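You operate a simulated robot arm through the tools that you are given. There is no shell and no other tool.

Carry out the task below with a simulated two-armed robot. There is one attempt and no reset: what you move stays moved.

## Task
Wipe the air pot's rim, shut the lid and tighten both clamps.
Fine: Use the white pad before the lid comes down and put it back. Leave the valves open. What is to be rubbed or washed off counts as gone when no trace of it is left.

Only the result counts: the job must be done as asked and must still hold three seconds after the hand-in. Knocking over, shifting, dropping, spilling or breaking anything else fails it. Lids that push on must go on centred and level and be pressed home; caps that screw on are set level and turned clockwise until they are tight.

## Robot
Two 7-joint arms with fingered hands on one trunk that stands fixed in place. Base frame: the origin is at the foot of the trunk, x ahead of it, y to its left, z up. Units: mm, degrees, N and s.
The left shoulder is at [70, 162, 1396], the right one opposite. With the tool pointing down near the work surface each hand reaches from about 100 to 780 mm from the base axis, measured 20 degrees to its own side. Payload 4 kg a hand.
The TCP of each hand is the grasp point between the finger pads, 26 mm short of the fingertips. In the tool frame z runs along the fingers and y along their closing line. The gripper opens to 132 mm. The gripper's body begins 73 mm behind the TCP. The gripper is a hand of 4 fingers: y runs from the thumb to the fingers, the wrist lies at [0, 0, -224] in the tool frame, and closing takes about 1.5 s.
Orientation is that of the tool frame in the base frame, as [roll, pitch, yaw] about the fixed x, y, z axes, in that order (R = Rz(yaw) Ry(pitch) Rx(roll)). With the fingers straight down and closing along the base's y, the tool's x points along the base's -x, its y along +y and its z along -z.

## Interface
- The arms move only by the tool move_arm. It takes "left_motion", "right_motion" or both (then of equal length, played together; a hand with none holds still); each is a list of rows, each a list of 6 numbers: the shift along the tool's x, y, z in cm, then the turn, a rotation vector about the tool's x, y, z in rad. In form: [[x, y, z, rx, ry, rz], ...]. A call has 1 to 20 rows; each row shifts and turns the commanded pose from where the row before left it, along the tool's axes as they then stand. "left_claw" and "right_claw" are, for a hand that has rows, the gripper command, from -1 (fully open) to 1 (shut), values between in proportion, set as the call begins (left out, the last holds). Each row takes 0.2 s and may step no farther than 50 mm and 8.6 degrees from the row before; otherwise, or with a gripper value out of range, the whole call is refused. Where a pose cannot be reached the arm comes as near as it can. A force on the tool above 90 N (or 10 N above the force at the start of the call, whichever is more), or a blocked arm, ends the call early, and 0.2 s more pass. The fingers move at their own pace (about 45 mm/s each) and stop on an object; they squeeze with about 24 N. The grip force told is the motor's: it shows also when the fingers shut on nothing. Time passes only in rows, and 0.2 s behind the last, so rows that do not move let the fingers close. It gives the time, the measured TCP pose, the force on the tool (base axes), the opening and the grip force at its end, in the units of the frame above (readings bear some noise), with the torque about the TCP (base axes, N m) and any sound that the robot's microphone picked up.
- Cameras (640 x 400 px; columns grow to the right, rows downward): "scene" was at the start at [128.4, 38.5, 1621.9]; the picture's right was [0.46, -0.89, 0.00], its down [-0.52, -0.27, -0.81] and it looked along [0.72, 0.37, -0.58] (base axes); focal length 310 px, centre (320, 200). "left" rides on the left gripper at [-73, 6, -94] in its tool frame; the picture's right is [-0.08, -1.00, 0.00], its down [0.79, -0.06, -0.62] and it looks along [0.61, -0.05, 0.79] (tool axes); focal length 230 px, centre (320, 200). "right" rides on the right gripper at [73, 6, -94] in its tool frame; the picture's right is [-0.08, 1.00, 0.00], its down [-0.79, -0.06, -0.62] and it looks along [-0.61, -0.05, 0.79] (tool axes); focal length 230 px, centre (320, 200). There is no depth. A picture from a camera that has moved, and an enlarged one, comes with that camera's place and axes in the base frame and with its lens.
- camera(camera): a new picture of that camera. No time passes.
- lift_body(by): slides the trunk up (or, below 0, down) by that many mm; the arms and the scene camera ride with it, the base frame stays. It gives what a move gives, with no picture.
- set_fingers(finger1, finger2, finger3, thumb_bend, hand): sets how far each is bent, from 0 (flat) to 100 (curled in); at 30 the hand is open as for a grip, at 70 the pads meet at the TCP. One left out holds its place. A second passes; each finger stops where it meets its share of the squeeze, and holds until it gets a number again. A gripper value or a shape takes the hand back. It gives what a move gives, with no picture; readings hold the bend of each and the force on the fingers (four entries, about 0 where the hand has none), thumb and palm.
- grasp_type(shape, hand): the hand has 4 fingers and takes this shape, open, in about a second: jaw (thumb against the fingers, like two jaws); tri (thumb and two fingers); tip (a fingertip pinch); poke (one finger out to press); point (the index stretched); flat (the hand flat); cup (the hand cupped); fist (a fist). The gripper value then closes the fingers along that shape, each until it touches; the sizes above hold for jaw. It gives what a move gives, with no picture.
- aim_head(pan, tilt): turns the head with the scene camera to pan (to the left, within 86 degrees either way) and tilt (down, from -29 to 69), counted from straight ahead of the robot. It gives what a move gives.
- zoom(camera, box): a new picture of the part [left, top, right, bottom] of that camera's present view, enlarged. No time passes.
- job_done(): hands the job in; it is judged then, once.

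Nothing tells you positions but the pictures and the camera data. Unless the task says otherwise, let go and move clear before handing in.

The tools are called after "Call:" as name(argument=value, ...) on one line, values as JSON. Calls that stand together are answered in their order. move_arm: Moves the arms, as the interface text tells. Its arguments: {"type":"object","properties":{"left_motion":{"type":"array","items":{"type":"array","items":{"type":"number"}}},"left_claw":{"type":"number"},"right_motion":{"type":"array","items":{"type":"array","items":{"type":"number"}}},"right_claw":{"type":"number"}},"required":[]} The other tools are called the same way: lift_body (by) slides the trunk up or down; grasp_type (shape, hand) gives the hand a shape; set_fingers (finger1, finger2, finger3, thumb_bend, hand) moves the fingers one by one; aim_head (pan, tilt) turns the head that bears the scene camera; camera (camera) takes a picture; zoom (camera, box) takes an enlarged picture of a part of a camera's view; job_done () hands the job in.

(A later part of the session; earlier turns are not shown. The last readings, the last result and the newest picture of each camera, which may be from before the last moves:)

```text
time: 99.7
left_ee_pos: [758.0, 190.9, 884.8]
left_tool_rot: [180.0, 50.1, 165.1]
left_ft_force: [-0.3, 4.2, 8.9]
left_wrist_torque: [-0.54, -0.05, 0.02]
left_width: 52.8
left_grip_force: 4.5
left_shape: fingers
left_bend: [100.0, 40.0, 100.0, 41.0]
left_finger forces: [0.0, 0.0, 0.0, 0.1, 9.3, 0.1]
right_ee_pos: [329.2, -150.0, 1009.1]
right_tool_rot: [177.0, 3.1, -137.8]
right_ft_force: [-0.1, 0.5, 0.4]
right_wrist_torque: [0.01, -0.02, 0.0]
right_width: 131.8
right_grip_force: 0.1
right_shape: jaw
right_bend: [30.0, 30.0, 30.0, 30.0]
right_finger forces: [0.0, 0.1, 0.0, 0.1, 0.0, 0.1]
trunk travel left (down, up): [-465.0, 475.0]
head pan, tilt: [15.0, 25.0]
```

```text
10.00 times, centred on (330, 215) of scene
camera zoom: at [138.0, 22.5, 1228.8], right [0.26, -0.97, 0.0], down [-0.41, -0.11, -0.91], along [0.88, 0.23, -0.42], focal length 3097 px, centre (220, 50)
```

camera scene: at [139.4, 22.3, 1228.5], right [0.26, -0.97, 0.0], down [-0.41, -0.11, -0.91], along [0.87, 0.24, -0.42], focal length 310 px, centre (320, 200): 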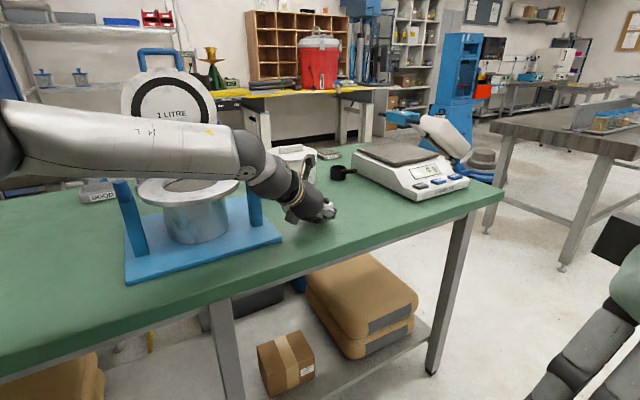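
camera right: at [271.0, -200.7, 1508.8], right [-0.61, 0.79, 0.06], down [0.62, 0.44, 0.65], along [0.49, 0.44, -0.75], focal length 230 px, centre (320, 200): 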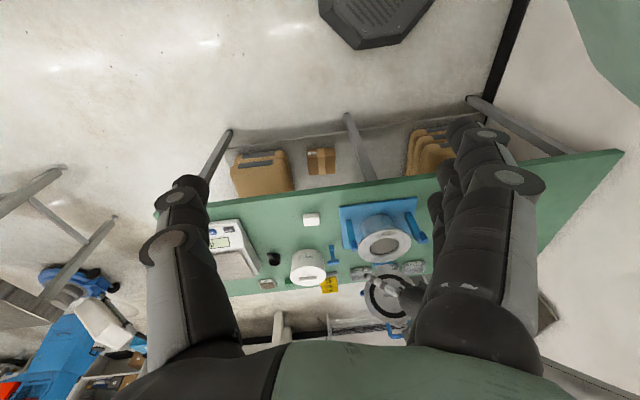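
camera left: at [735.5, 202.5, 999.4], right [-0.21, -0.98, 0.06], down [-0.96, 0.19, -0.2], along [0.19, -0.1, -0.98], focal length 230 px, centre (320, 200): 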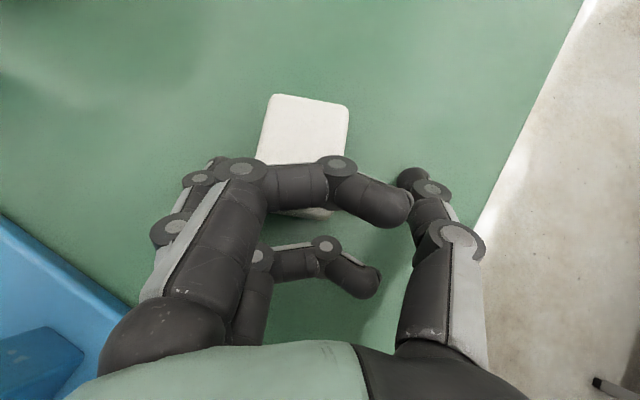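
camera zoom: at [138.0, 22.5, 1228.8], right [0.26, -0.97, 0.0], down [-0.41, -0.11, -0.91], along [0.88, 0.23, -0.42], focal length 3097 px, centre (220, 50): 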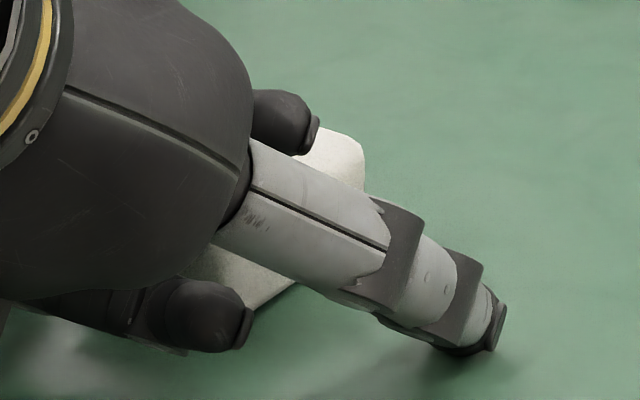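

The pad is back on the table at about (783, 195), within a few millimetres of where it was. I'll open the fingers a bit more and lift straight up with the trunk.

Call:
lift_body(by=20)

Call:
lift_body(by=200)

Call:
grasp_type(hand="left", shape="jaw")

Call:
aim_head(pan=33, tilt=30)

Call:
camera(camera="scene")

Call:
camera(camera="left")

```text
time: 100.4
left_ee_pos: [757.9, 192.0, 903.2]
left_tool_rot: [-180.0, 49.8, 165.0]
left_ft_force: [0.4, -0.4, 0.0]
left_wrist_torque: [0.0, 0.0, 0.02]
left_width: 53.4
left_grip_force: 0.1
left_shape: fingers
left_bend: [100.0, 40.0, 100.0, 40.0]
left_finger forces: [0.1, 0.0, 0.1, 0.1, 0.0, 0.0]
right_ee_pos: [330.4, -151.8, 1028.8]
right_tool_rot: [176.9, 3.0, -137.8]
right_ft_force: [0.5, 0.3, 0.1]
right_wrist_torque: [0.01, 0.03, -0.01]
right_width: 132.2
right_grip_force: 0.0
right_shape: jaw
right_bend: [30.0, 30.0, 30.0, 30.0]
right_finger forces: [0.1, 0.0, 0.0, 0.0, 0.2, 0.1]
trunk travel left (down, up): [-485.0, 455.0]
head pan, tilt: [15.0, 25.0]
```

```text
time: 102.6
left_ee_pos: [759.3, 193.2, 1102.2]
left_tool_rot: [-180.0, 49.8, 165.0]
left_ft_force: [-0.1, 0.6, 0.3]
left_wrist_torque: [0.01, 0.0, -0.03]
left_width: 53.4
left_grip_force: 0.1
left_shape: fingers
left_bend: [100.0, 40.0, 100.0, 40.0]
left_finger forces: [0.0, 0.1, 0.0, 0.0, 0.0, 0.0]
right_ee_pos: [329.8, -150.4, 1229.1]
right_tool_rot: [176.8, 3.1, -137.8]
right_ft_force: [-0.6, 1.0, -0.2]
right_wrist_torque: [-0.01, 0.0, 0.0]
right_width: 132.0
right_grip_force: 0.1
right_shape: jaw
right_bend: [30.0, 30.0, 30.0, 30.0]
right_finger forces: [0.0, 0.0, 0.0, 0.0, 0.0, 0.0]
trunk travel left (down, up): [-685.0, 255.0]
head pan, tilt: [15.0, 25.0]
```

```text
time: 103.5
left_ee_pos: [758.7, 191.3, 1103.2]
left_tool_rot: [-180.0, 49.9, 165.1]
left_ft_force: [0.5, 0.4, -0.1]
left_wrist_torque: [-0.01, 0.01, -0.01]
left_width: 131.9
left_grip_force: 0.1
left_shape: jaw
left_bend: [30.0, 30.0, 30.0, 30.0]
left_finger forces: [0.0, 0.0, 0.0, 0.0, 0.0, 0.0]
right_ee_pos: [329.9, -150.5, 1228.8]
right_tool_rot: [176.9, 3.1, -137.8]
right_ft_force: [-0.2, 0.1, 0.9]
right_wrist_torque: [-0.01, 0.0, -0.01]
right_width: 131.8
right_grip_force: 0.1
right_shape: jaw
right_bend: [30.0, 30.0, 30.0, 30.0]
right_finger forces: [0.1, 0.1, 0.0, 0.0, 0.1, 0.0]
trunk travel left (down, up): [-685.0, 255.0]
head pan, tilt: [15.0, 25.0]
```

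```text
time: 104.3
left_ee_pos: [760.0, 191.8, 1103.0]
left_tool_rot: [179.9, 49.8, 165.1]
left_ft_force: [0.3, 0.0, -0.1]
left_wrist_torque: [-0.04, -0.01, 0.04]
left_width: 132.0
left_grip_force: 0.2
left_shape: jaw
left_bend: [30.0, 30.0, 30.0, 30.0]
left_finger forces: [0.0, 0.0, 0.1, 0.0, 0.0, 0.0]
right_ee_pos: [329.5, -150.4, 1228.5]
right_tool_rot: [176.9, 3.0, -137.9]
right_ft_force: [0.5, 0.4, -0.2]
right_wrist_torque: [0.0, 0.02, -0.02]
right_width: 131.9
right_grip_force: 0.0
right_shape: jaw
right_bend: [30.0, 30.0, 30.0, 30.0]
right_finger forces: [0.0, 0.0, 0.0, 0.0, 0.0, 0.1]
trunk travel left (down, up): [-685.0, 255.0]
head pan, tilt: [33.0, 30.0]
```

```text
taken
camera scene: at [126.3, 47.5, 1440.7], right [0.54, -0.84, 0.0], down [-0.42, -0.27, -0.87], along [0.73, 0.47, -0.5], focal length 310 px, centre (320, 200)
```

scene: 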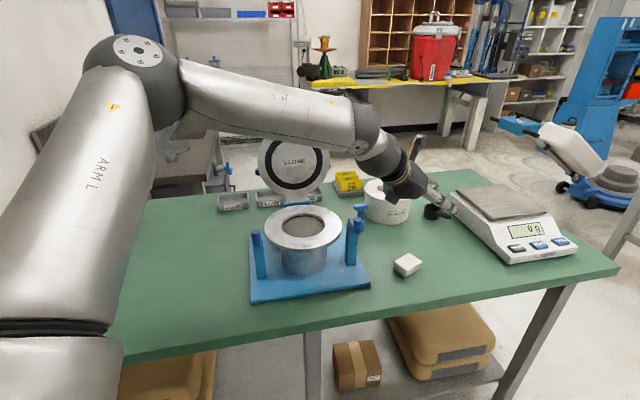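

```text
taken
camera left: at [736.6, 202.1, 1218.4], right [-0.21, -0.98, 0.06], down [-0.96, 0.19, -0.2], along [0.19, -0.1, -0.98], focal length 230 px, centre (320, 200)
```

left: 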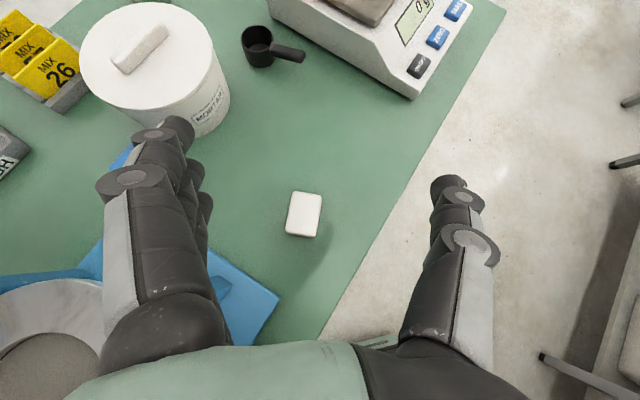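

The pad lies free on its spot. Next is the lid: I'll pull the hand back to get a clear view of the lid and its handle.

Call:
move_arm(left_motion=[[0.3, 1.2, -4.7, 0, 0, 0], [0.3, 1.2, -4.7, 0, 0, 0], [0.3, 1.2, -4.7, 0, 0, 0], [0.3, 1.2, -4.7, 0, 0, 0]])

Call:
aim_head(pan=37, tilt=20)

Call:
camera(camera="scene")

Call:
camera(camera="left")

```text
time: 105.3
left_ee_pos: [622.1, 278.7, 1216.8]
left_tool_rot: [-180.0, 50.2, 165.1]
left_ft_force: [0.0, 1.1, 0.3]
left_wrist_torque: [0.02, 0.0, -0.02]
left_width: 132.0
left_grip_force: 0.0
left_shape: jaw
left_bend: [30.0, 30.0, 30.0, 30.0]
left_finger forces: [0.1, 0.0, 0.0, 0.1, 0.1, 0.1]
right_ee_pos: [326.6, -149.8, 1229.3]
right_tool_rot: [177.1, 3.2, -137.9]
right_ft_force: [0.1, 0.5, 0.4]
right_wrist_torque: [-0.01, -0.04, 0.02]
right_width: 132.0
right_grip_force: 0.1
right_shape: jaw
right_bend: [30.0, 30.0, 30.0, 30.0]
right_finger forces: [0.0, 0.1, 0.0, 0.1, 0.0, 0.0]
trunk travel left (down, up): [-685.0, 255.0]
head pan, tilt: [33.0, 30.0]
```

```text
time: 106.0
left_ee_pos: [625.9, 277.8, 1214.7]
left_tool_rot: [180.0, 49.9, 165.1]
left_ft_force: [-0.8, -0.1, -0.8]
left_wrist_torque: [0.01, 0.0, 0.02]
left_width: 132.1
left_grip_force: 0.1
left_shape: jaw
left_bend: [30.0, 30.0, 30.0, 30.0]
left_finger forces: [0.0, 0.0, 0.0, 0.0, 0.0, 0.1]
right_ee_pos: [330.8, -150.6, 1228.5]
right_tool_rot: [176.9, 3.1, -137.7]
right_ft_force: [-0.1, 0.2, 0.6]
right_wrist_torque: [0.02, 0.04, 0.02]
right_width: 131.9
right_grip_force: 0.0
right_shape: jaw
right_bend: [30.0, 30.0, 30.0, 30.0]
right_finger forces: [0.0, 0.1, 0.0, 0.1, 0.0, 0.1]
trunk travel left (down, up): [-685.0, 255.0]
head pan, tilt: [37.0, 20.0]
```

```text
taken
camera scene: at [124.7, 54.3, 1456.6], right [0.6, -0.8, 0.0], down [-0.27, -0.21, -0.94], along [0.75, 0.57, -0.34], focal length 310 px, centre (320, 200)
```

scene: 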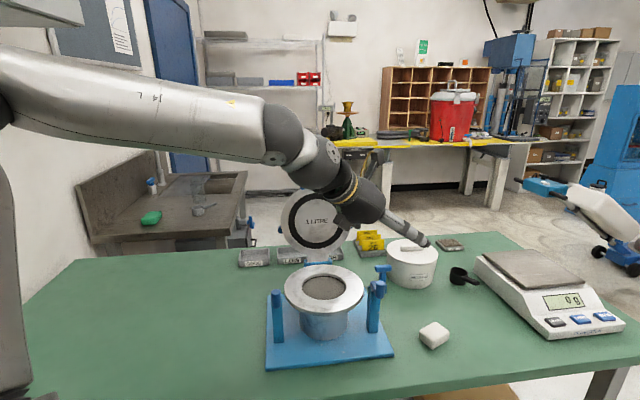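

```text
taken
camera left: at [603.5, 288.5, 1329.7], right [-0.21, -0.98, 0.06], down [-0.96, 0.19, -0.2], along [0.19, -0.1, -0.98], focal length 230 px, centre (320, 200)
```

left: 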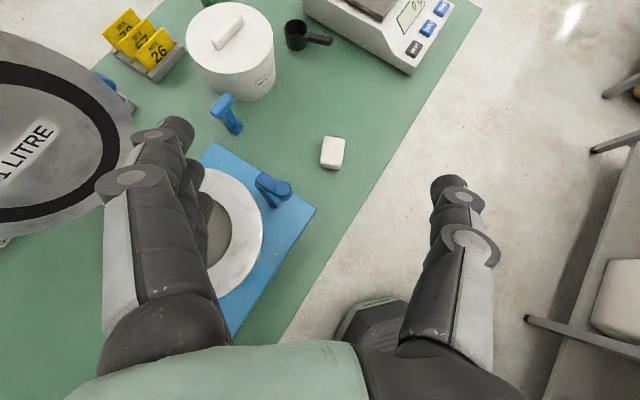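

The arm hides the handle in the scene view. I'll move left of centre in front of the lid and roll the hand into a palm-down pose facing the lid square-on, for gripping the handle bar.

Call:
move_arm(left_motion=[[0.32, 3.7, -2.2, 0, 0, 0], [0.32, 3.7, -2.2, 0, 0, 0], [0.32, 3.7, -2.2, 0, 0, 0], [0, 0, 0, -0.0716, 0.0715, 0.1017], [0, 0, 0, -0.0716, 0.0715, 0.1017], [0, 0, 0, -0.0716, 0.0715, 0.1017], [0, 0, 0, -0.0716, 0.0715, 0.1017], [0, 0, 0, -0.0716, 0.0715, 0.1017], [0, 0, 0, -0.0716, 0.0715, 0.1017], [0, 0, 0, -0.0716, 0.0715, 0.1017], [0, 0, 0, -0.0716, 0.0715, 0.1017]])

Call:
camera(camera="scene")

Call:
camera(camera="left")

```text
time: 108.4
left_ee_pos: [594.5, 394.6, 1244.9]
left_tool_rot: [129.8, -0.1, 135.2]
left_ft_force: [0.9, -0.2, 0.5]
left_wrist_torque: [-0.01, 0.05, -0.02]
left_width: 132.0
left_grip_force: 0.1
left_shape: jaw
left_bend: [30.0, 30.0, 30.0, 30.0]
left_finger forces: [0.0, 0.0, 0.0, 0.0, 0.1, 0.0]
left hand out of reach, approached as far as the arm can: row 11
right_ee_pos: [330.8, -150.9, 1228.9]
right_tool_rot: [176.9, 3.1, -137.8]
right_ft_force: [-0.4, -0.7, -1.1]
right_wrist_torque: [0.02, 0.01, -0.03]
right_width: 131.9
right_grip_force: 0.1
right_shape: jaw
right_bend: [30.0, 30.0, 30.0, 30.0]
right_finger forces: [0.0, 0.1, 0.1, 0.0, 0.1, 0.0]
trunk travel left (down, up): [-685.0, 255.0]
head pan, tilt: [37.0, 20.0]
```

```text
taken
camera scene: at [125.8, 53.7, 1456.6], right [0.6, -0.8, 0.0], down [-0.27, -0.21, -0.94], along [0.75, 0.57, -0.34], focal length 310 px, centre (320, 200)
```

scene: 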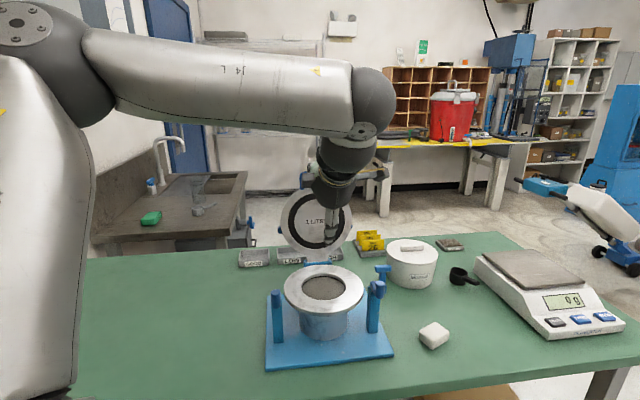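

```text
taken
camera left: at [598.3, 293.6, 1308.4], right [-0.39, -0.51, -0.77], down [-0.92, 0.19, 0.35], along [-0.03, 0.84, -0.54], focal length 230 px, centre (320, 200)
```

left: 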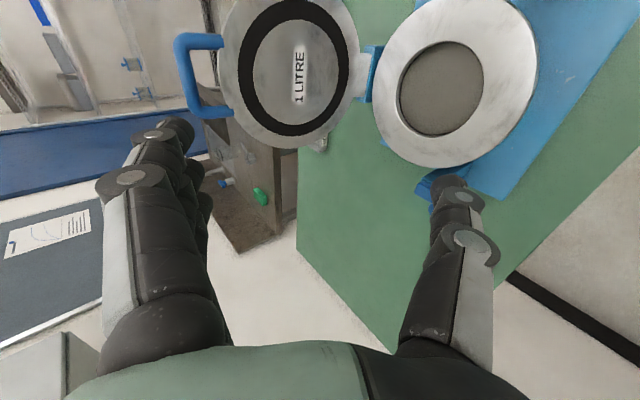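

This palm-down pose works, and the left camera shows the lid, handle and hinge from the side. I'll zoom in to measure them.

Call:
zoom(camera="left", box=[160, 0, 400, 150])

Call:
zoom(camera="left", box=[320, 0, 560, 200])

Call:
camera(camera="right")

```text
2.67 times, centred on (280, 75) of left
camera zoom: at [598.3, 293.6, 1308.4], right [-0.39, -0.51, -0.77], down [-0.92, 0.19, 0.35], along [-0.03, 0.84, -0.54], focal length 614 px, centre (427, 533)
```

zoom: 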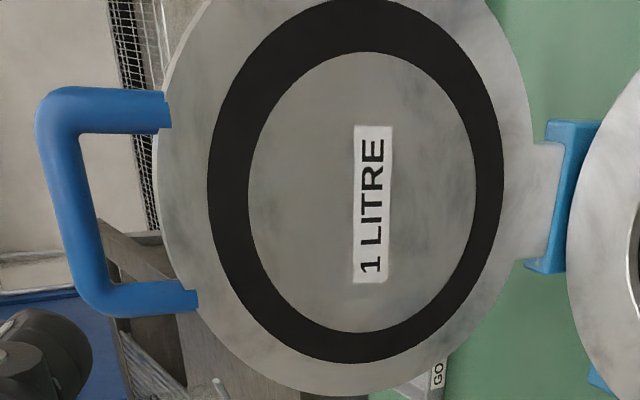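

```text
2.00 times, centred on (440, 100) of left
camera zoom: at [598.3, 293.6, 1308.4], right [-0.39, -0.51, -0.77], down [-0.92, 0.19, 0.35], along [-0.03, 0.84, -0.54], focal length 460 px, centre (80, 400)
```

zoom: 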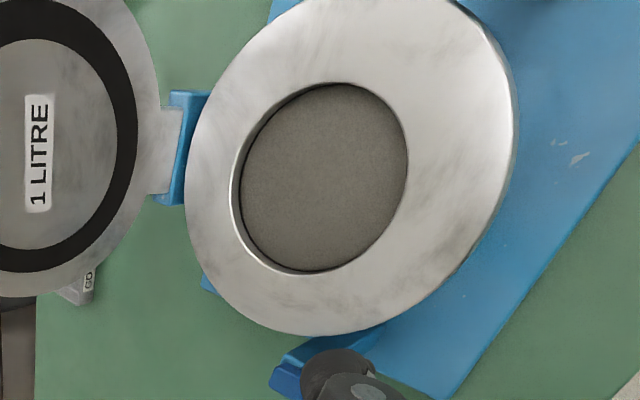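

```text
taken
camera right: at [272.5, -202.8, 1318.1], right [-0.61, 0.79, 0.06], down [0.62, 0.43, 0.65], along [0.49, 0.44, -0.75], focal length 230 px, centre (320, 200)
```

right: 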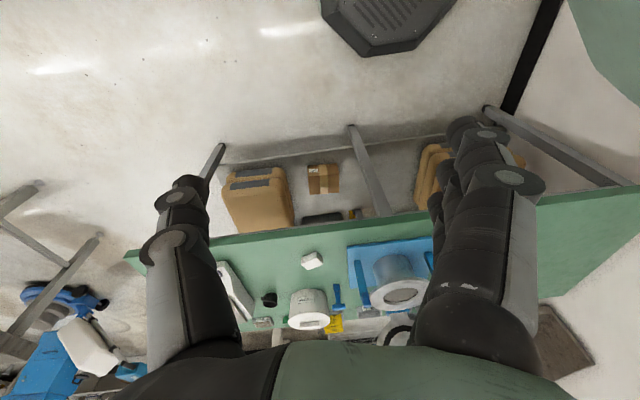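

The pose shows the handle bar centred near (780, 566, 1230), and this camera aims right at the grasp point, which will help. I'll flatten the hand to ~70° and move up in front of the handle.

Call:
move_arm(left_motion=[[0, 0, 0, -0.117, 0, 0], [0, 0, 0, -0.117, 0, 0], [0, 0, 0, -0.117, 0, 0], [-0.25, 1.8, 3.57, 0, 0, 0], [-0.25, 1.8, 3.57, 0, 0, 0], [-0.25, 1.8, 3.57, 0, 0, 0], [-0.25, 1.8, 3.57, 0, 0, 0]])

Call:
camera(camera="left")

Call:
camera(camera="scene")

```text
time: 110.0
left_ee_pos: [655.2, 483.5, 1234.6]
left_tool_rot: [109.9, 0.1, 135.2]
left_ft_force: [0.1, -0.3, -0.2]
left_wrist_torque: [0.02, 0.01, 0.01]
left_width: 131.8
left_grip_force: 0.0
left_shape: jaw
left_bend: [30.0, 30.0, 30.0, 30.0]
left_finger forces: [0.1, 0.1, 0.0, 0.1, 0.0, 0.0]
left hand out of reach, approached as far as the arm can: row 2, 3, 5, 6, 7
right_ee_pos: [330.4, -150.2, 1228.9]
right_tool_rot: [176.9, 3.0, -137.7]
right_ft_force: [0.4, -1.1, 0.7]
right_wrist_torque: [0.03, 0.06, 0.01]
right_width: 131.7
right_grip_force: 0.1
right_shape: jaw
right_bend: [30.0, 30.0, 30.0, 30.0]
right_finger forces: [0.1, 0.1, 0.0, 0.0, 0.0, 0.0]
trunk travel left (down, up): [-685.0, 255.0]
head pan, tilt: [37.0, 20.0]
```

```text
taken
camera left: at [646.5, 369.3, 1270.5], right [-0.18, -0.3, -0.94], down [-0.98, 0.13, 0.15], along [0.07, 0.95, -0.31], focal length 230 px, centre (320, 200)
```

left: 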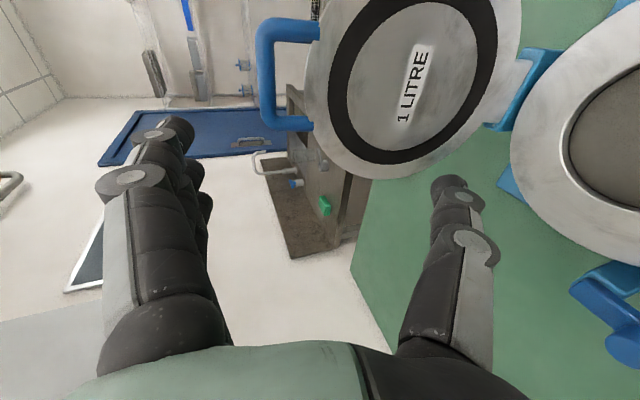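

```text
taken
camera scene: at [125.1, 54.6, 1456.7], right [0.6, -0.8, 0.0], down [-0.27, -0.21, -0.94], along [0.75, 0.57, -0.34], focal length 310 px, centre (320, 200)
```

scene: 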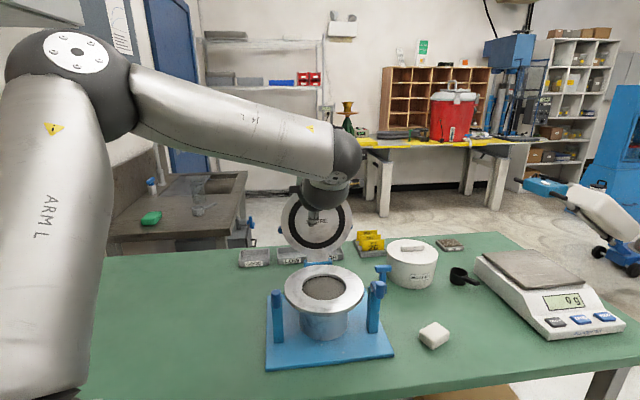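

The palm-down pose can't extend far enough. I'll instead turn the hand so thumb and fingers close sideways on the two legs of the U-handle from outside, pointing forward at the handle, which should reach better.

Call:
move_arm(left_motion=[[0, -1.36, -3.76, 0, 0, 0], [0, -1.36, -3.76, 0, 0, 0], [0, 0, 0, 0.0119, -0.0239, -0.1347], [0, 0, 0, 0.0119, -0.0239, -0.1347], [0, 0, 0, 0.0119, -0.0239, -0.1347], [0, 0, 0, 0.0119, -0.0239, -0.1347], [0, 0, 0, 0.0119, -0.0239, -0.1347], [0, 0, 0, 0.0119, -0.0239, -0.1347], [0, 0, 0, 0.0119, -0.0239, -0.1347], [0, 0, 0, 0.0119, -0.0239, -0.1347], [0, 0, 0, 0.0119, -0.0239, -0.1347], [0, 0, 0, 0.0119, -0.0239, -0.1347], [0, 0, 0, 0.0119, -0.0239, -0.1347]])

Call:
camera(camera="left")

Call:
camera(camera="scene")

```text
time: 112.8
left_ee_pos: [598.7, 425.5, 1236.1]
left_tool_rot: [-179.3, 75.0, -149.5]
left_ft_force: [-0.2, 0.8, -1.0]
left_wrist_torque: [0.04, -0.02, -0.02]
left_width: 131.9
left_grip_force: 0.1
left_shape: jaw
left_bend: [30.0, 30.0, 30.0, 30.0]
left_finger forces: [0.1, 0.0, 0.1, 0.0, 0.0, 0.2]
right_ee_pos: [330.3, -149.4, 1228.5]
right_tool_rot: [176.8, 3.0, -137.9]
right_ft_force: [0.2, -0.4, 0.2]
right_wrist_torque: [-0.06, -0.02, 0.01]
right_width: 132.0
right_grip_force: 0.0
right_shape: jaw
right_bend: [30.0, 30.0, 30.0, 30.0]
right_finger forces: [0.0, 0.1, 0.0, 0.0, 0.1, 0.0]
trunk travel left (down, up): [-685.0, 255.0]
head pan, tilt: [37.0, 20.0]
```

```text
taken
camera left: at [534.7, 393.7, 1330.1], right [0.51, -0.85, 0.08], down [-0.66, -0.45, -0.6], along [0.55, 0.26, -0.8], focal length 230 px, centre (320, 200)
```

left: 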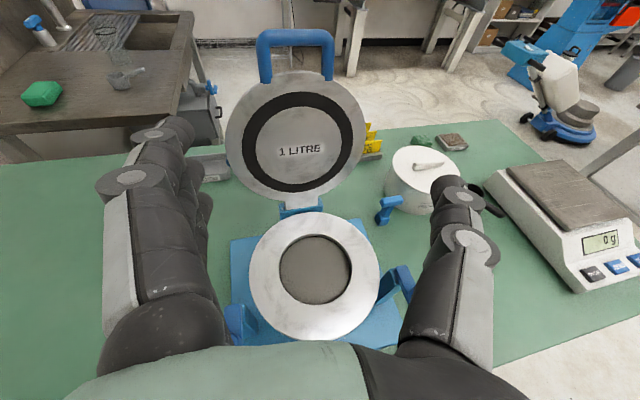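

```text
taken
camera scene: at [124.6, 54.7, 1456.7], right [0.6, -0.8, 0.0], down [-0.27, -0.21, -0.94], along [0.75, 0.57, -0.34], focal length 310 px, centre (320, 200)
```

scene: 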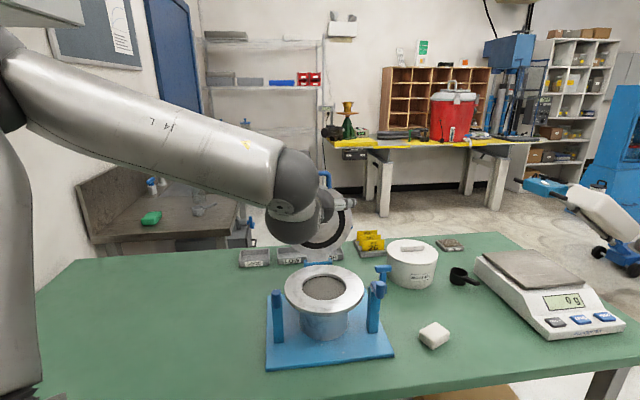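

This pose is free, and the camera has an ideal view. It agrees with the bar at about (772, 558, 1237), an outer width of ~82 mm, and the hinge near z 990. I'll move forward to about 80 mm short of the handle.

Call:
move_arm(left_motion=[[-0.76, 0.83, 4.39, 0, 0, 0], [-0.76, 0.83, 4.39, 0, 0, 0], [-0.76, 0.83, 4.39, 0, 0, 0]])

Call:
camera(camera="left")

Call:
camera(camera="scene")

```text
time: 113.6
left_ee_pos: [706.1, 512.3, 1222.2]
left_tool_rot: [179.9, 74.9, -150.3]
left_ft_force: [0.2, -0.1, 0.5]
left_wrist_torque: [0.02, 0.01, -0.02]
left_width: 132.1
left_grip_force: 0.2
left_shape: jaw
left_bend: [30.0, 30.0, 30.0, 30.0]
left_finger forces: [0.0, 0.0, 0.0, 0.0, 0.0, 0.0]
right_ee_pos: [331.8, -149.6, 1228.2]
right_tool_rot: [176.9, 3.0, -137.8]
right_ft_force: [-0.2, 0.7, -0.7]
right_wrist_torque: [0.02, 0.01, 0.0]
right_width: 132.0
right_grip_force: 0.1
right_shape: jaw
right_bend: [30.0, 30.0, 30.0, 30.0]
right_finger forces: [0.0, 0.0, 0.0, 0.0, 0.1, 0.0]
trunk travel left (down, up): [-685.0, 255.0]
head pan, tilt: [37.0, 20.0]
```

```text
taken
camera left: at [640.9, 480.5, 1315.9], right [0.51, -0.85, 0.07], down [-0.66, -0.45, -0.6], along [0.54, 0.26, -0.8], focal length 230 px, centre (320, 200)
```

left: 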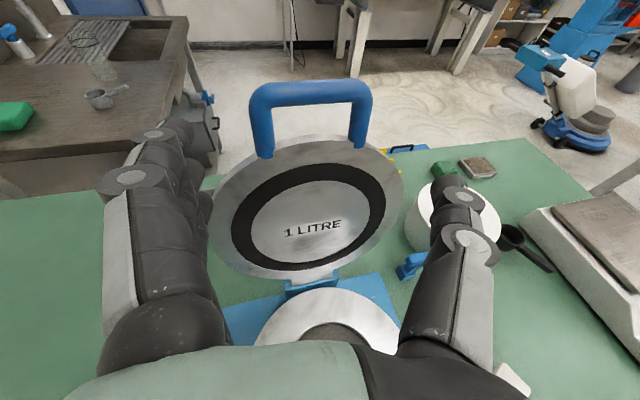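

```text
taken
camera scene: at [126.2, 54.5, 1456.6], right [0.6, -0.8, 0.0], down [-0.27, -0.21, -0.94], along [0.75, 0.57, -0.34], focal length 310 px, centre (320, 200)
```

scene: 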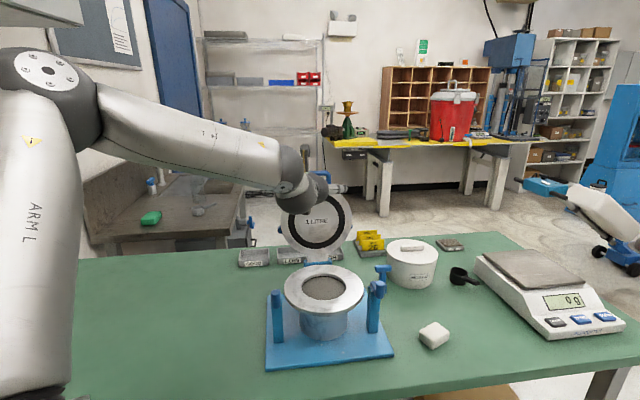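

The handle bar is at (769, 557, 1238) by two views that agree well. I'll turn the hand about 8° more toward square with the handle and then advance so the finger pads straddle its legs.

Call:
move_arm(left_motion=[[0, 0, 0, -0.1256, 0, -0.0337]])

Call:
move_arm(left_motion=[[-0.6, 0.2, 2.4, 0, 0, 0], [-0.6, 0.2, 2.4, 0, 0, 0]])

Call:
camera(camera="left")

```text
time: 114.0
left_ee_pos: [705.5, 510.0, 1223.1]
left_tool_rot: [179.5, 74.9, -143.1]
left_ft_force: [0.6, 0.0, 0.1]
left_wrist_torque: [0.03, -0.01, 0.03]
left_width: 132.0
left_grip_force: 0.0
left_shape: jaw
left_bend: [30.0, 30.0, 30.0, 30.0]
left_finger forces: [0.0, 0.1, 0.0, 0.1, 0.0, 0.0]
right_ee_pos: [331.8, -154.5, 1227.4]
right_tool_rot: [176.7, 3.2, -137.7]
right_ft_force: [0.8, -0.3, 0.2]
right_wrist_torque: [0.03, 0.03, -0.01]
right_width: 132.0
right_grip_force: 0.0
right_shape: jaw
right_bend: [30.0, 30.0, 30.0, 30.0]
right_finger forces: [0.0, 0.0, 0.0, 0.1, 0.0, 0.1]
trunk travel left (down, up): [-685.0, 255.0]
head pan, tilt: [37.0, 20.0]
```

```text
time: 114.6
left_ee_pos: [742.7, 546.3, 1220.1]
left_tool_rot: [179.7, 75.0, -143.0]
left_ft_force: [-0.6, 0.0, -0.1]
left_wrist_torque: [-0.02, 0.0, -0.04]
left_width: 131.6
left_grip_force: 0.1
left_shape: jaw
left_bend: [30.0, 30.0, 30.0, 30.0]
left_finger forces: [0.0, 0.0, 0.1, 0.1, 0.0, 0.1]
right_ee_pos: [331.9, -150.6, 1228.7]
right_tool_rot: [177.0, 3.2, -137.8]
right_ft_force: [0.4, -0.2, 0.3]
right_wrist_torque: [-0.03, 0.01, 0.01]
right_width: 131.8
right_grip_force: 0.1
right_shape: jaw
right_bend: [30.0, 30.0, 30.0, 30.0]
right_finger forces: [0.1, 0.1, 0.0, 0.0, 0.1, 0.0]
trunk travel left (down, up): [-685.0, 255.0]
head pan, tilt: [37.0, 20.0]
```

```text
taken
camera left: at [682.9, 505.1, 1315.0], right [0.62, -0.78, 0.07], down [-0.6, -0.53, -0.6], along [0.51, 0.33, -0.8], focal length 230 px, centre (320, 200)
```

left: 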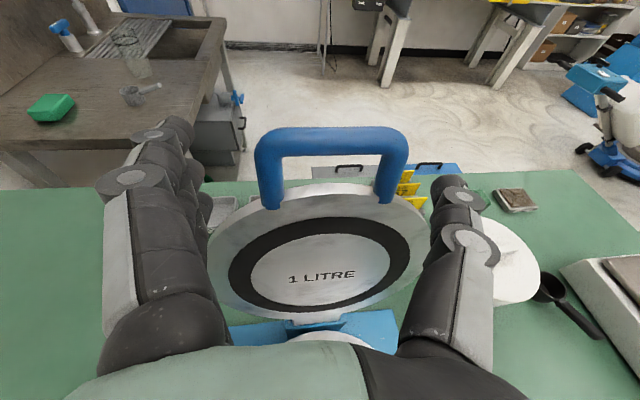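

The handle sits nicely between the open fingers. I'll advance the last ~17 mm, check, and then close on the legs.

Call:
move_arm(left_motion=[[-0.62, -0.62, 1.55, 0, 0, 0]])

Call:
camera(camera="left")

```text
time: 115.0
left_ee_pos: [759.7, 552.2, 1220.9]
left_tool_rot: [179.7, 75.0, -143.0]
left_ft_force: [0.1, 0.1, -0.4]
left_wrist_torque: [0.06, 0.0, 0.0]
left_width: 131.7
left_grip_force: 0.2
left_shape: jaw
left_bend: [30.0, 30.0, 30.0, 30.0]
left_finger forces: [0.0, 0.0, 0.1, 0.1, 0.0, 0.0]
right_ee_pos: [330.8, -149.6, 1228.6]
right_tool_rot: [176.9, 3.2, -137.8]
right_ft_force: [0.6, 0.0, 0.9]
right_wrist_torque: [0.02, 0.05, 0.01]
right_width: 131.6
right_grip_force: 0.1
right_shape: jaw
right_bend: [30.0, 30.0, 30.0, 30.0]
right_finger forces: [0.0, 0.1, 0.0, 0.0, 0.0, 0.1]
trunk travel left (down, up): [-685.0, 255.0]
head pan, tilt: [37.0, 20.0]
```

```text
taken
camera left: at [698.7, 511.6, 1316.4], right [0.62, -0.78, 0.07], down [-0.6, -0.53, -0.6], along [0.5, 0.33, -0.8], focal length 230 px, centre (320, 200)
```

left: 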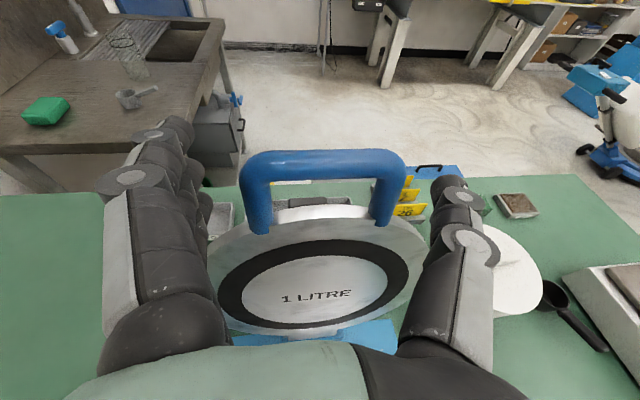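

The handle is centred on the grasp point. I'll close on its legs.

Call:
move_arm(left_motion=[[0, 0, 0, 0, 0, 0], [0, 0, 0, 0, 0, 0], [0, 0, 0, 0, 0, 0], [0, 0, 0, 0, 0, 0], [0, 0, 0, 0, 0, 0], [0, 0, 0, 0, 0, 0]], left_claw=0.2)

Call:
camera(camera="left")

```text
time: 116.4
left_ee_pos: [758.5, 550.8, 1223.4]
left_tool_rot: [179.9, 75.1, -142.8]
left_ft_force: [5.4, -0.9, 0.5]
left_wrist_torque: [0.02, 0.03, -0.41]
left_width: 67.2
left_grip_force: 23.9
left_shape: jaw
left_bend: [74.0, 73.0, 73.0, 70.0]
left_finger forces: [6.4, 6.8, 6.6, 0.1, 25.4, 0.1]
right_ee_pos: [331.0, -150.6, 1229.1]
right_tool_rot: [176.9, 3.1, -137.7]
right_ft_force: [0.1, -0.1, -0.1]
right_wrist_torque: [0.0, -0.04, 0.02]
right_width: 132.2
right_grip_force: 0.0
right_shape: jaw
right_bend: [30.0, 30.0, 30.0, 30.0]
right_finger forces: [0.0, 0.1, 0.1, 0.0, 0.0, 0.0]
trunk travel left (down, up): [-685.0, 255.0]
head pan, tilt: [37.0, 20.0]
```

```text
taken
camera left: at [698.8, 510.4, 1317.5], right [0.62, -0.78, 0.07], down [-0.6, -0.53, -0.6], along [0.51, 0.33, -0.8], focal length 230 px, centre (320, 200)
```

left: 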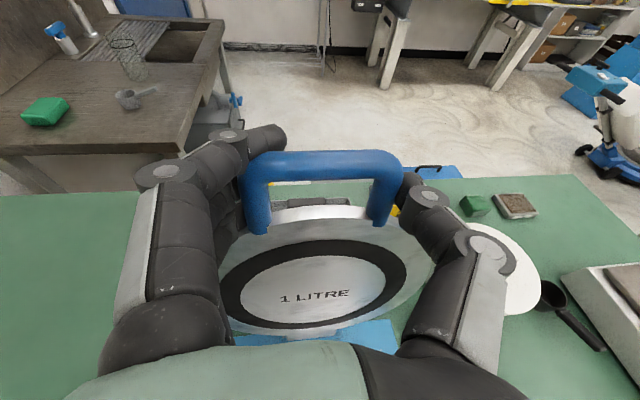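

The handle is held from both sides with about 24 N. I'll start pulling the lid forward along its arc about the hinge, in small steps, watching the forces.

Call:
move_arm(left_motion=[[0.165, -0.142, -1.0, 0, 0, 0], [0.165, -0.142, -1.0, 0, 0, 0], [0.253, -0.142, -0.98, 0, 0, 0], [0.253, -0.142, -0.98, 0, 0, 0]])

Call:
camera(camera="left")

Call:
camera(camera="scene")

```text
time: 117.4
left_ee_pos: [729.8, 521.1, 1228.2]
left_tool_rot: [179.7, 75.0, -142.9]
left_ft_force: [7.2, -3.0, 5.6]
left_wrist_torque: [0.65, 0.0, -1.15]
left_width: 66.9
left_grip_force: 24.1
left_shape: jaw
left_bend: [75.0, 73.0, 71.0, 70.0]
left_finger forces: [3.9, 6.2, 14.9, 0.0, 25.3, 0.1]
right_ee_pos: [330.2, -151.9, 1228.8]
right_tool_rot: [176.9, 3.2, -137.9]
right_ft_force: [0.6, -0.1, 0.3]
right_wrist_torque: [-0.02, 0.0, 0.01]
right_width: 131.8
right_grip_force: 0.1
right_shape: jaw
right_bend: [30.0, 30.0, 30.0, 30.0]
right_finger forces: [0.0, 0.0, 0.0, 0.0, 0.1, 0.0]
trunk travel left (down, up): [-685.0, 255.0]
head pan, tilt: [37.0, 20.0]
```

```text
taken
camera left: at [669.1, 479.6, 1321.0], right [0.62, -0.78, 0.07], down [-0.6, -0.53, -0.6], along [0.51, 0.33, -0.8], focal length 230 px, centre (320, 200)
```

left: 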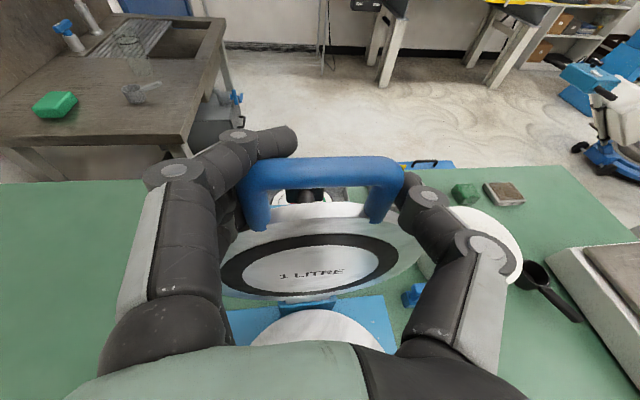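

```text
taken
camera scene: at [125.5, 52.7, 1456.7], right [0.6, -0.8, 0.0], down [-0.27, -0.2, -0.94], along [0.75, 0.57, -0.34], focal length 310 px, centre (320, 200)
```

scene: 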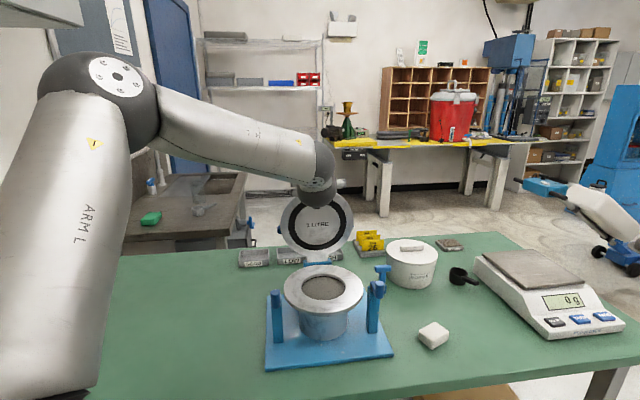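

The lid follows, now about upright, with small forces. I'll continue along the arc.

Call:
move_arm(left_motion=[[0.686, -0.284, -1.906, 0, 0, 0], [0.839, -0.282, -1.855, 0, 0, 0], [1.009, -0.275, -1.758, 0, 0, 0], [1.151, -0.268, -1.669, 0, 0, 0]])

Call:
camera(camera="left")

Call:
camera(camera="scene")

```text
time: 118.4
left_ee_pos: [674.2, 460.8, 1210.9]
left_tool_rot: [179.1, 75.0, -143.7]
left_ft_force: [9.0, -11.0, 8.6]
left_wrist_torque: [1.34, 0.4, -0.95]
left_width: 66.2
left_grip_force: 23.8
left_shape: jaw
left_bend: [76.0, 75.0, 71.0, 75.0]
left_finger forces: [0.1, 3.1, 24.0, 0.0, 26.3, 0.0]
right_ee_pos: [330.1, -153.9, 1228.8]
right_tool_rot: [176.8, 3.2, -137.7]
right_ft_force: [0.6, -0.3, 0.8]
right_wrist_torque: [-0.02, -0.02, -0.03]
right_width: 131.9
right_grip_force: 0.0
right_shape: jaw
right_bend: [30.0, 30.0, 30.0, 30.0]
right_finger forces: [0.0, 0.0, 0.1, 0.1, 0.0, 0.0]
trunk travel left (down, up): [-685.0, 255.0]
head pan, tilt: [37.0, 20.0]
```

```text
taken
camera left: at [613.1, 420.4, 1304.3], right [0.62, -0.78, 0.07], down [-0.6, -0.53, -0.6], along [0.51, 0.33, -0.8], focal length 230 px, centre (320, 200)
```

left: 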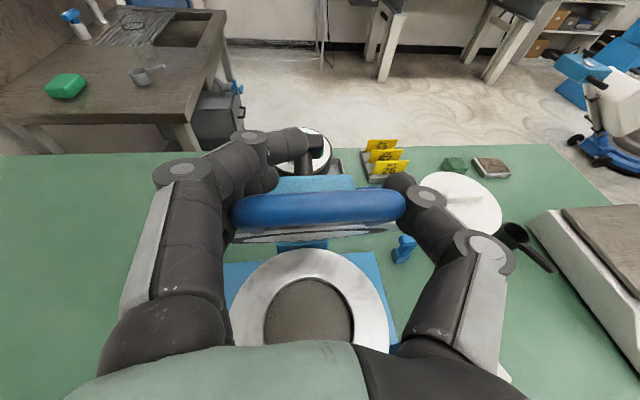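

```text
taken
camera scene: at [126.0, 49.6, 1456.7], right [0.6, -0.8, 0.0], down [-0.27, -0.2, -0.94], along [0.75, 0.57, -0.34], focal length 310 px, centre (320, 200)
```

scene: 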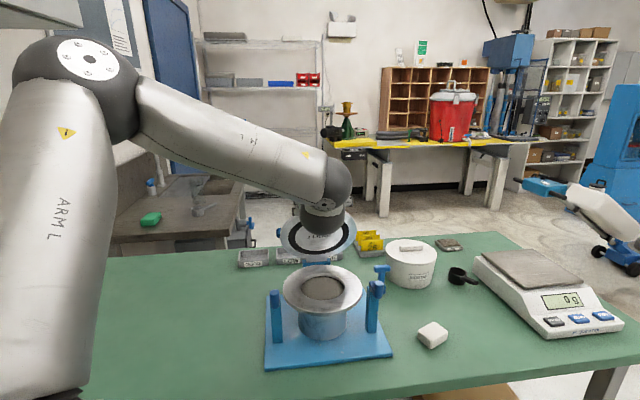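

The lid is now leaning forward about 25° and held well. There's some sideways force, so I'll drift slightly right while continuing down the arc.

Call:
move_arm(left_motion=[[1.3, -0.36, -1.568, 0, 0, 0], [1.432, -0.35, -1.441, 0, 0, 0], [1.554, -0.335, -1.316, 0, 0, 0], [1.669, -0.32, -1.171, 0, 0, 0]])

Call:
camera(camera="left")

Call:
camera(camera="scene")

```text
time: 119.4
left_ee_pos: [626.0, 409.5, 1165.8]
left_tool_rot: [179.4, 74.9, -143.1]
left_ft_force: [0.3, -1.0, -0.4]
left_wrist_torque: [-0.02, 0.02, 0.0]
left_width: 37.4
left_grip_force: 23.1
left_shape: jaw
left_bend: [76.0, 75.0, 75.0, 76.0]
left_finger forces: [0.0, 0.0, 0.1, 0.0, 0.1, 0.0]
right_ee_pos: [331.0, -153.4, 1227.2]
right_tool_rot: [176.8, 3.3, -137.9]
right_ft_force: [-0.6, -0.5, 0.3]
right_wrist_torque: [0.02, -0.02, 0.04]
right_width: 132.0
right_grip_force: 0.0
right_shape: jaw
right_bend: [30.0, 30.0, 30.0, 30.0]
right_finger forces: [0.0, 0.1, 0.0, 0.0, 0.0, 0.0]
trunk travel left (down, up): [-685.0, 255.0]
head pan, tilt: [37.0, 20.0]
```

```text
taken
camera left: at [567.0, 368.9, 1259.8], right [0.62, -0.78, 0.07], down [-0.6, -0.53, -0.6], along [0.51, 0.33, -0.8], focal length 230 px, centre (320, 200)
```

left: 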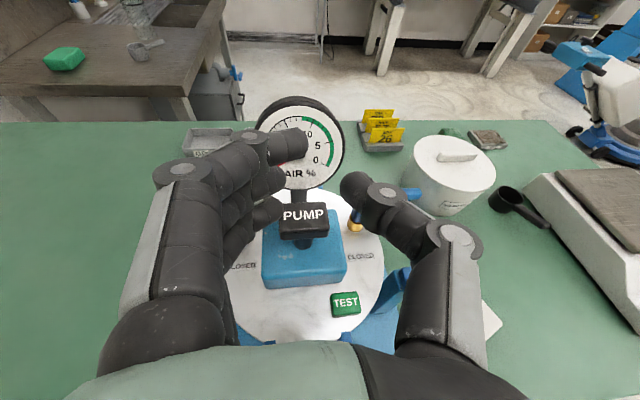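

```text
taken
camera scene: at [125.5, 52.3, 1456.7], right [0.6, -0.8, 0.0], down [-0.27, -0.2, -0.94], along [0.75, 0.57, -0.34], focal length 310 px, centre (320, 200)
```

scene: 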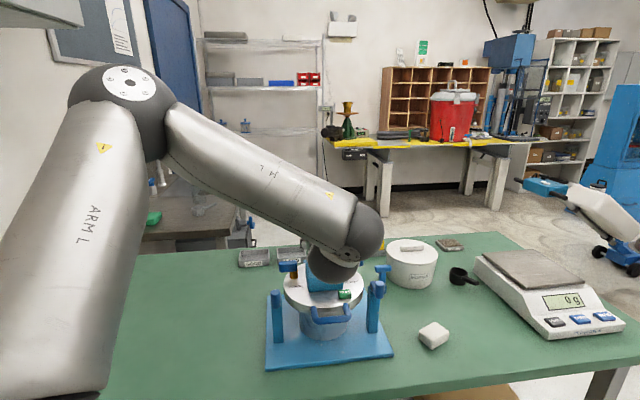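

The handle slipped out partway and the lid dropped shut on its own; it now lies closed with its gauge, pump and valves on top. I'll back the hand away without touching anything and inspect closely.

Call:
move_arm(left_motion=[[-0.8, 0, -4.5, 0, 0, 0], [-1.5, 0, -4.5, 0, 0, 0], [-2.5, 0, -3.5, 0, 0, 0]])

Call:
camera(camera="left")

Call:
zoom(camera="scene", box=[255, 245, 405, 375])

```text
time: 120.2
left_ee_pos: [550.2, 393.1, 1256.3]
left_tool_rot: [-179.9, 74.9, -142.6]
left_ft_force: [0.4, 0.0, -0.1]
left_wrist_torque: [-0.03, -0.01, 0.0]
left_width: 37.3
left_grip_force: 24.2
left_shape: jaw
left_bend: [76.0, 75.0, 75.0, 76.0]
left_finger forces: [0.0, 0.0, 0.0, 0.0, 0.0, 0.0]
left hand out of reach, approached as far as the arm can: row 1, 2, 3
right_ee_pos: [328.0, -150.2, 1228.0]
right_tool_rot: [177.0, 3.2, -137.8]
right_ft_force: [-0.9, 0.3, -0.3]
right_wrist_torque: [-0.03, -0.02, -0.01]
right_width: 131.8
right_grip_force: 0.1
right_shape: jaw
right_bend: [30.0, 30.0, 30.0, 30.0]
right_finger forces: [0.0, 0.1, 0.0, 0.0, 0.1, 0.0]
trunk travel left (down, up): [-685.0, 255.0]
head pan, tilt: [37.0, 20.0]
```

```text
taken
camera left: at [489.4, 353.3, 1350.3], right [0.62, -0.78, 0.08], down [-0.6, -0.53, -0.6], along [0.51, 0.32, -0.8], focal length 230 px, centre (320, 200)
```

left: 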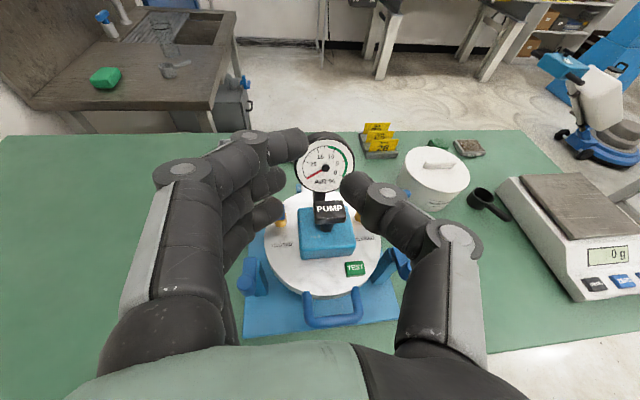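

```text
3.08 times, centred on (330, 310) of scene
camera zoom: at [122.8, 54.3, 1456.8], right [0.6, -0.8, 0.0], down [-0.27, -0.21, -0.94], along [0.75, 0.57, -0.34], focal length 953 px, centre (289, -138)
```

zoom: 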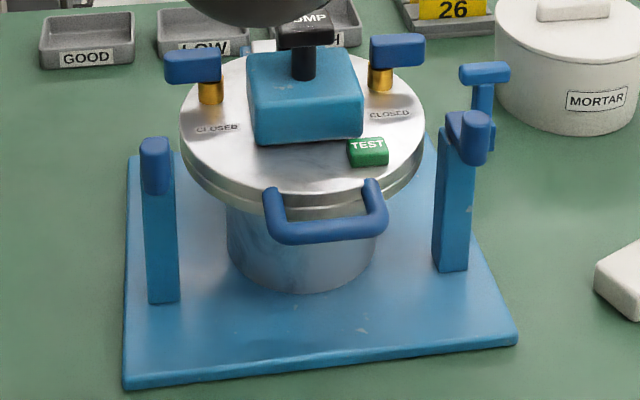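

The lid is closed and looks centred; both valve levers still point away from their "CLOSED" marks. I'll zoom in on the seam and the clamps.

Call:
zoom(camera="left", box=[225, 180, 425, 330])

Call:
zoom(camera="scene", box=[295, 270, 365, 320])

Call:
zoom(camera="scene", box=[260, 270, 310, 340])

Call:
zoom(camera="scene", box=[350, 265, 400, 330])

```text
2.67 times, centred on (325, 255) of left
camera zoom: at [489.4, 353.3, 1350.3], right [0.62, -0.78, 0.08], down [-0.6, -0.53, -0.6], along [0.51, 0.32, -0.8], focal length 614 px, centre (307, 53)
```

zoom: 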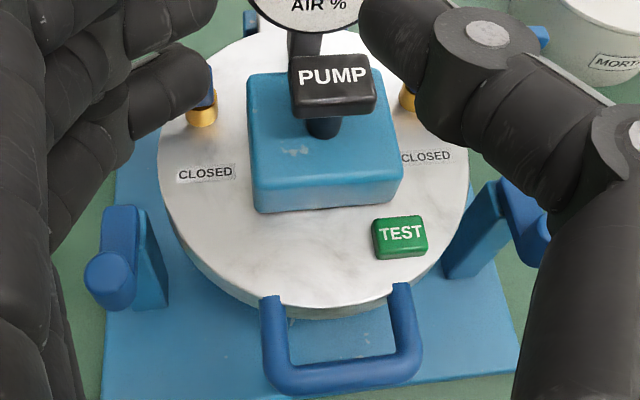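

```text
8.00 times, centred on (330, 295) of scene
camera zoom: at [122.8, 54.3, 1456.8], right [0.6, -0.8, 0.0], down [-0.27, -0.21, -0.94], along [0.75, 0.57, -0.34], focal length 2478 px, centre (240, -560)
```

zoom: 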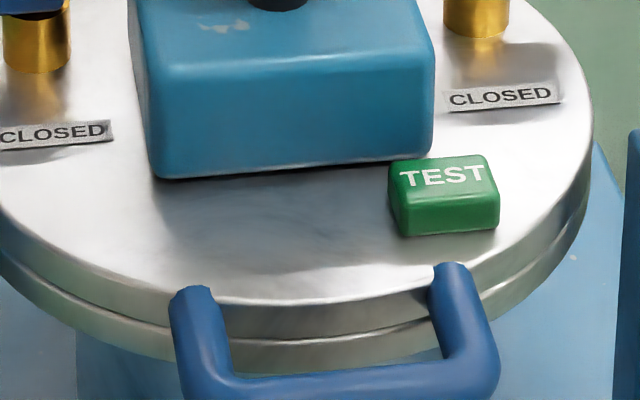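

```text
5.71 times, centred on (285, 305) of scene
camera zoom: at [122.8, 54.3, 1456.8], right [0.6, -0.8, 0.0], down [-0.27, -0.21, -0.94], along [0.75, 0.57, -0.34], focal length 1770 px, centre (520, -400)
```

zoom: 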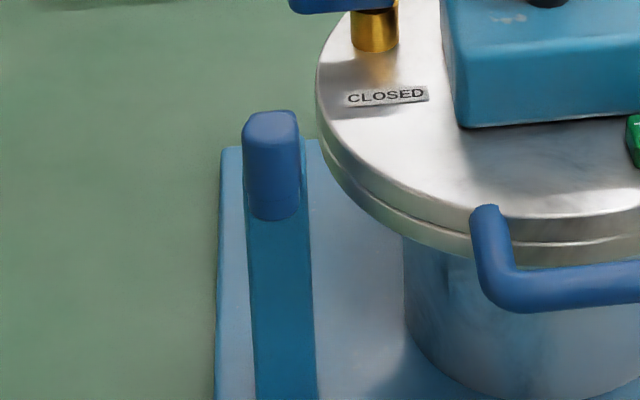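

```text
6.15 times, centred on (375, 298) of scene
camera zoom: at [122.8, 54.3, 1456.8], right [0.6, -0.8, 0.0], down [-0.27, -0.21, -0.94], along [0.75, 0.57, -0.34], focal length 1906 px, centre (-18, -400)
```

zoom: 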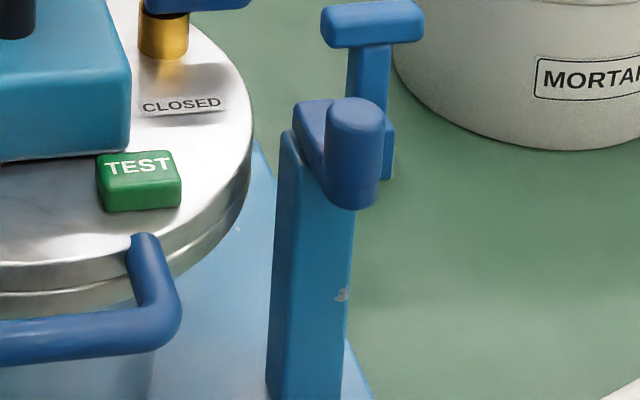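

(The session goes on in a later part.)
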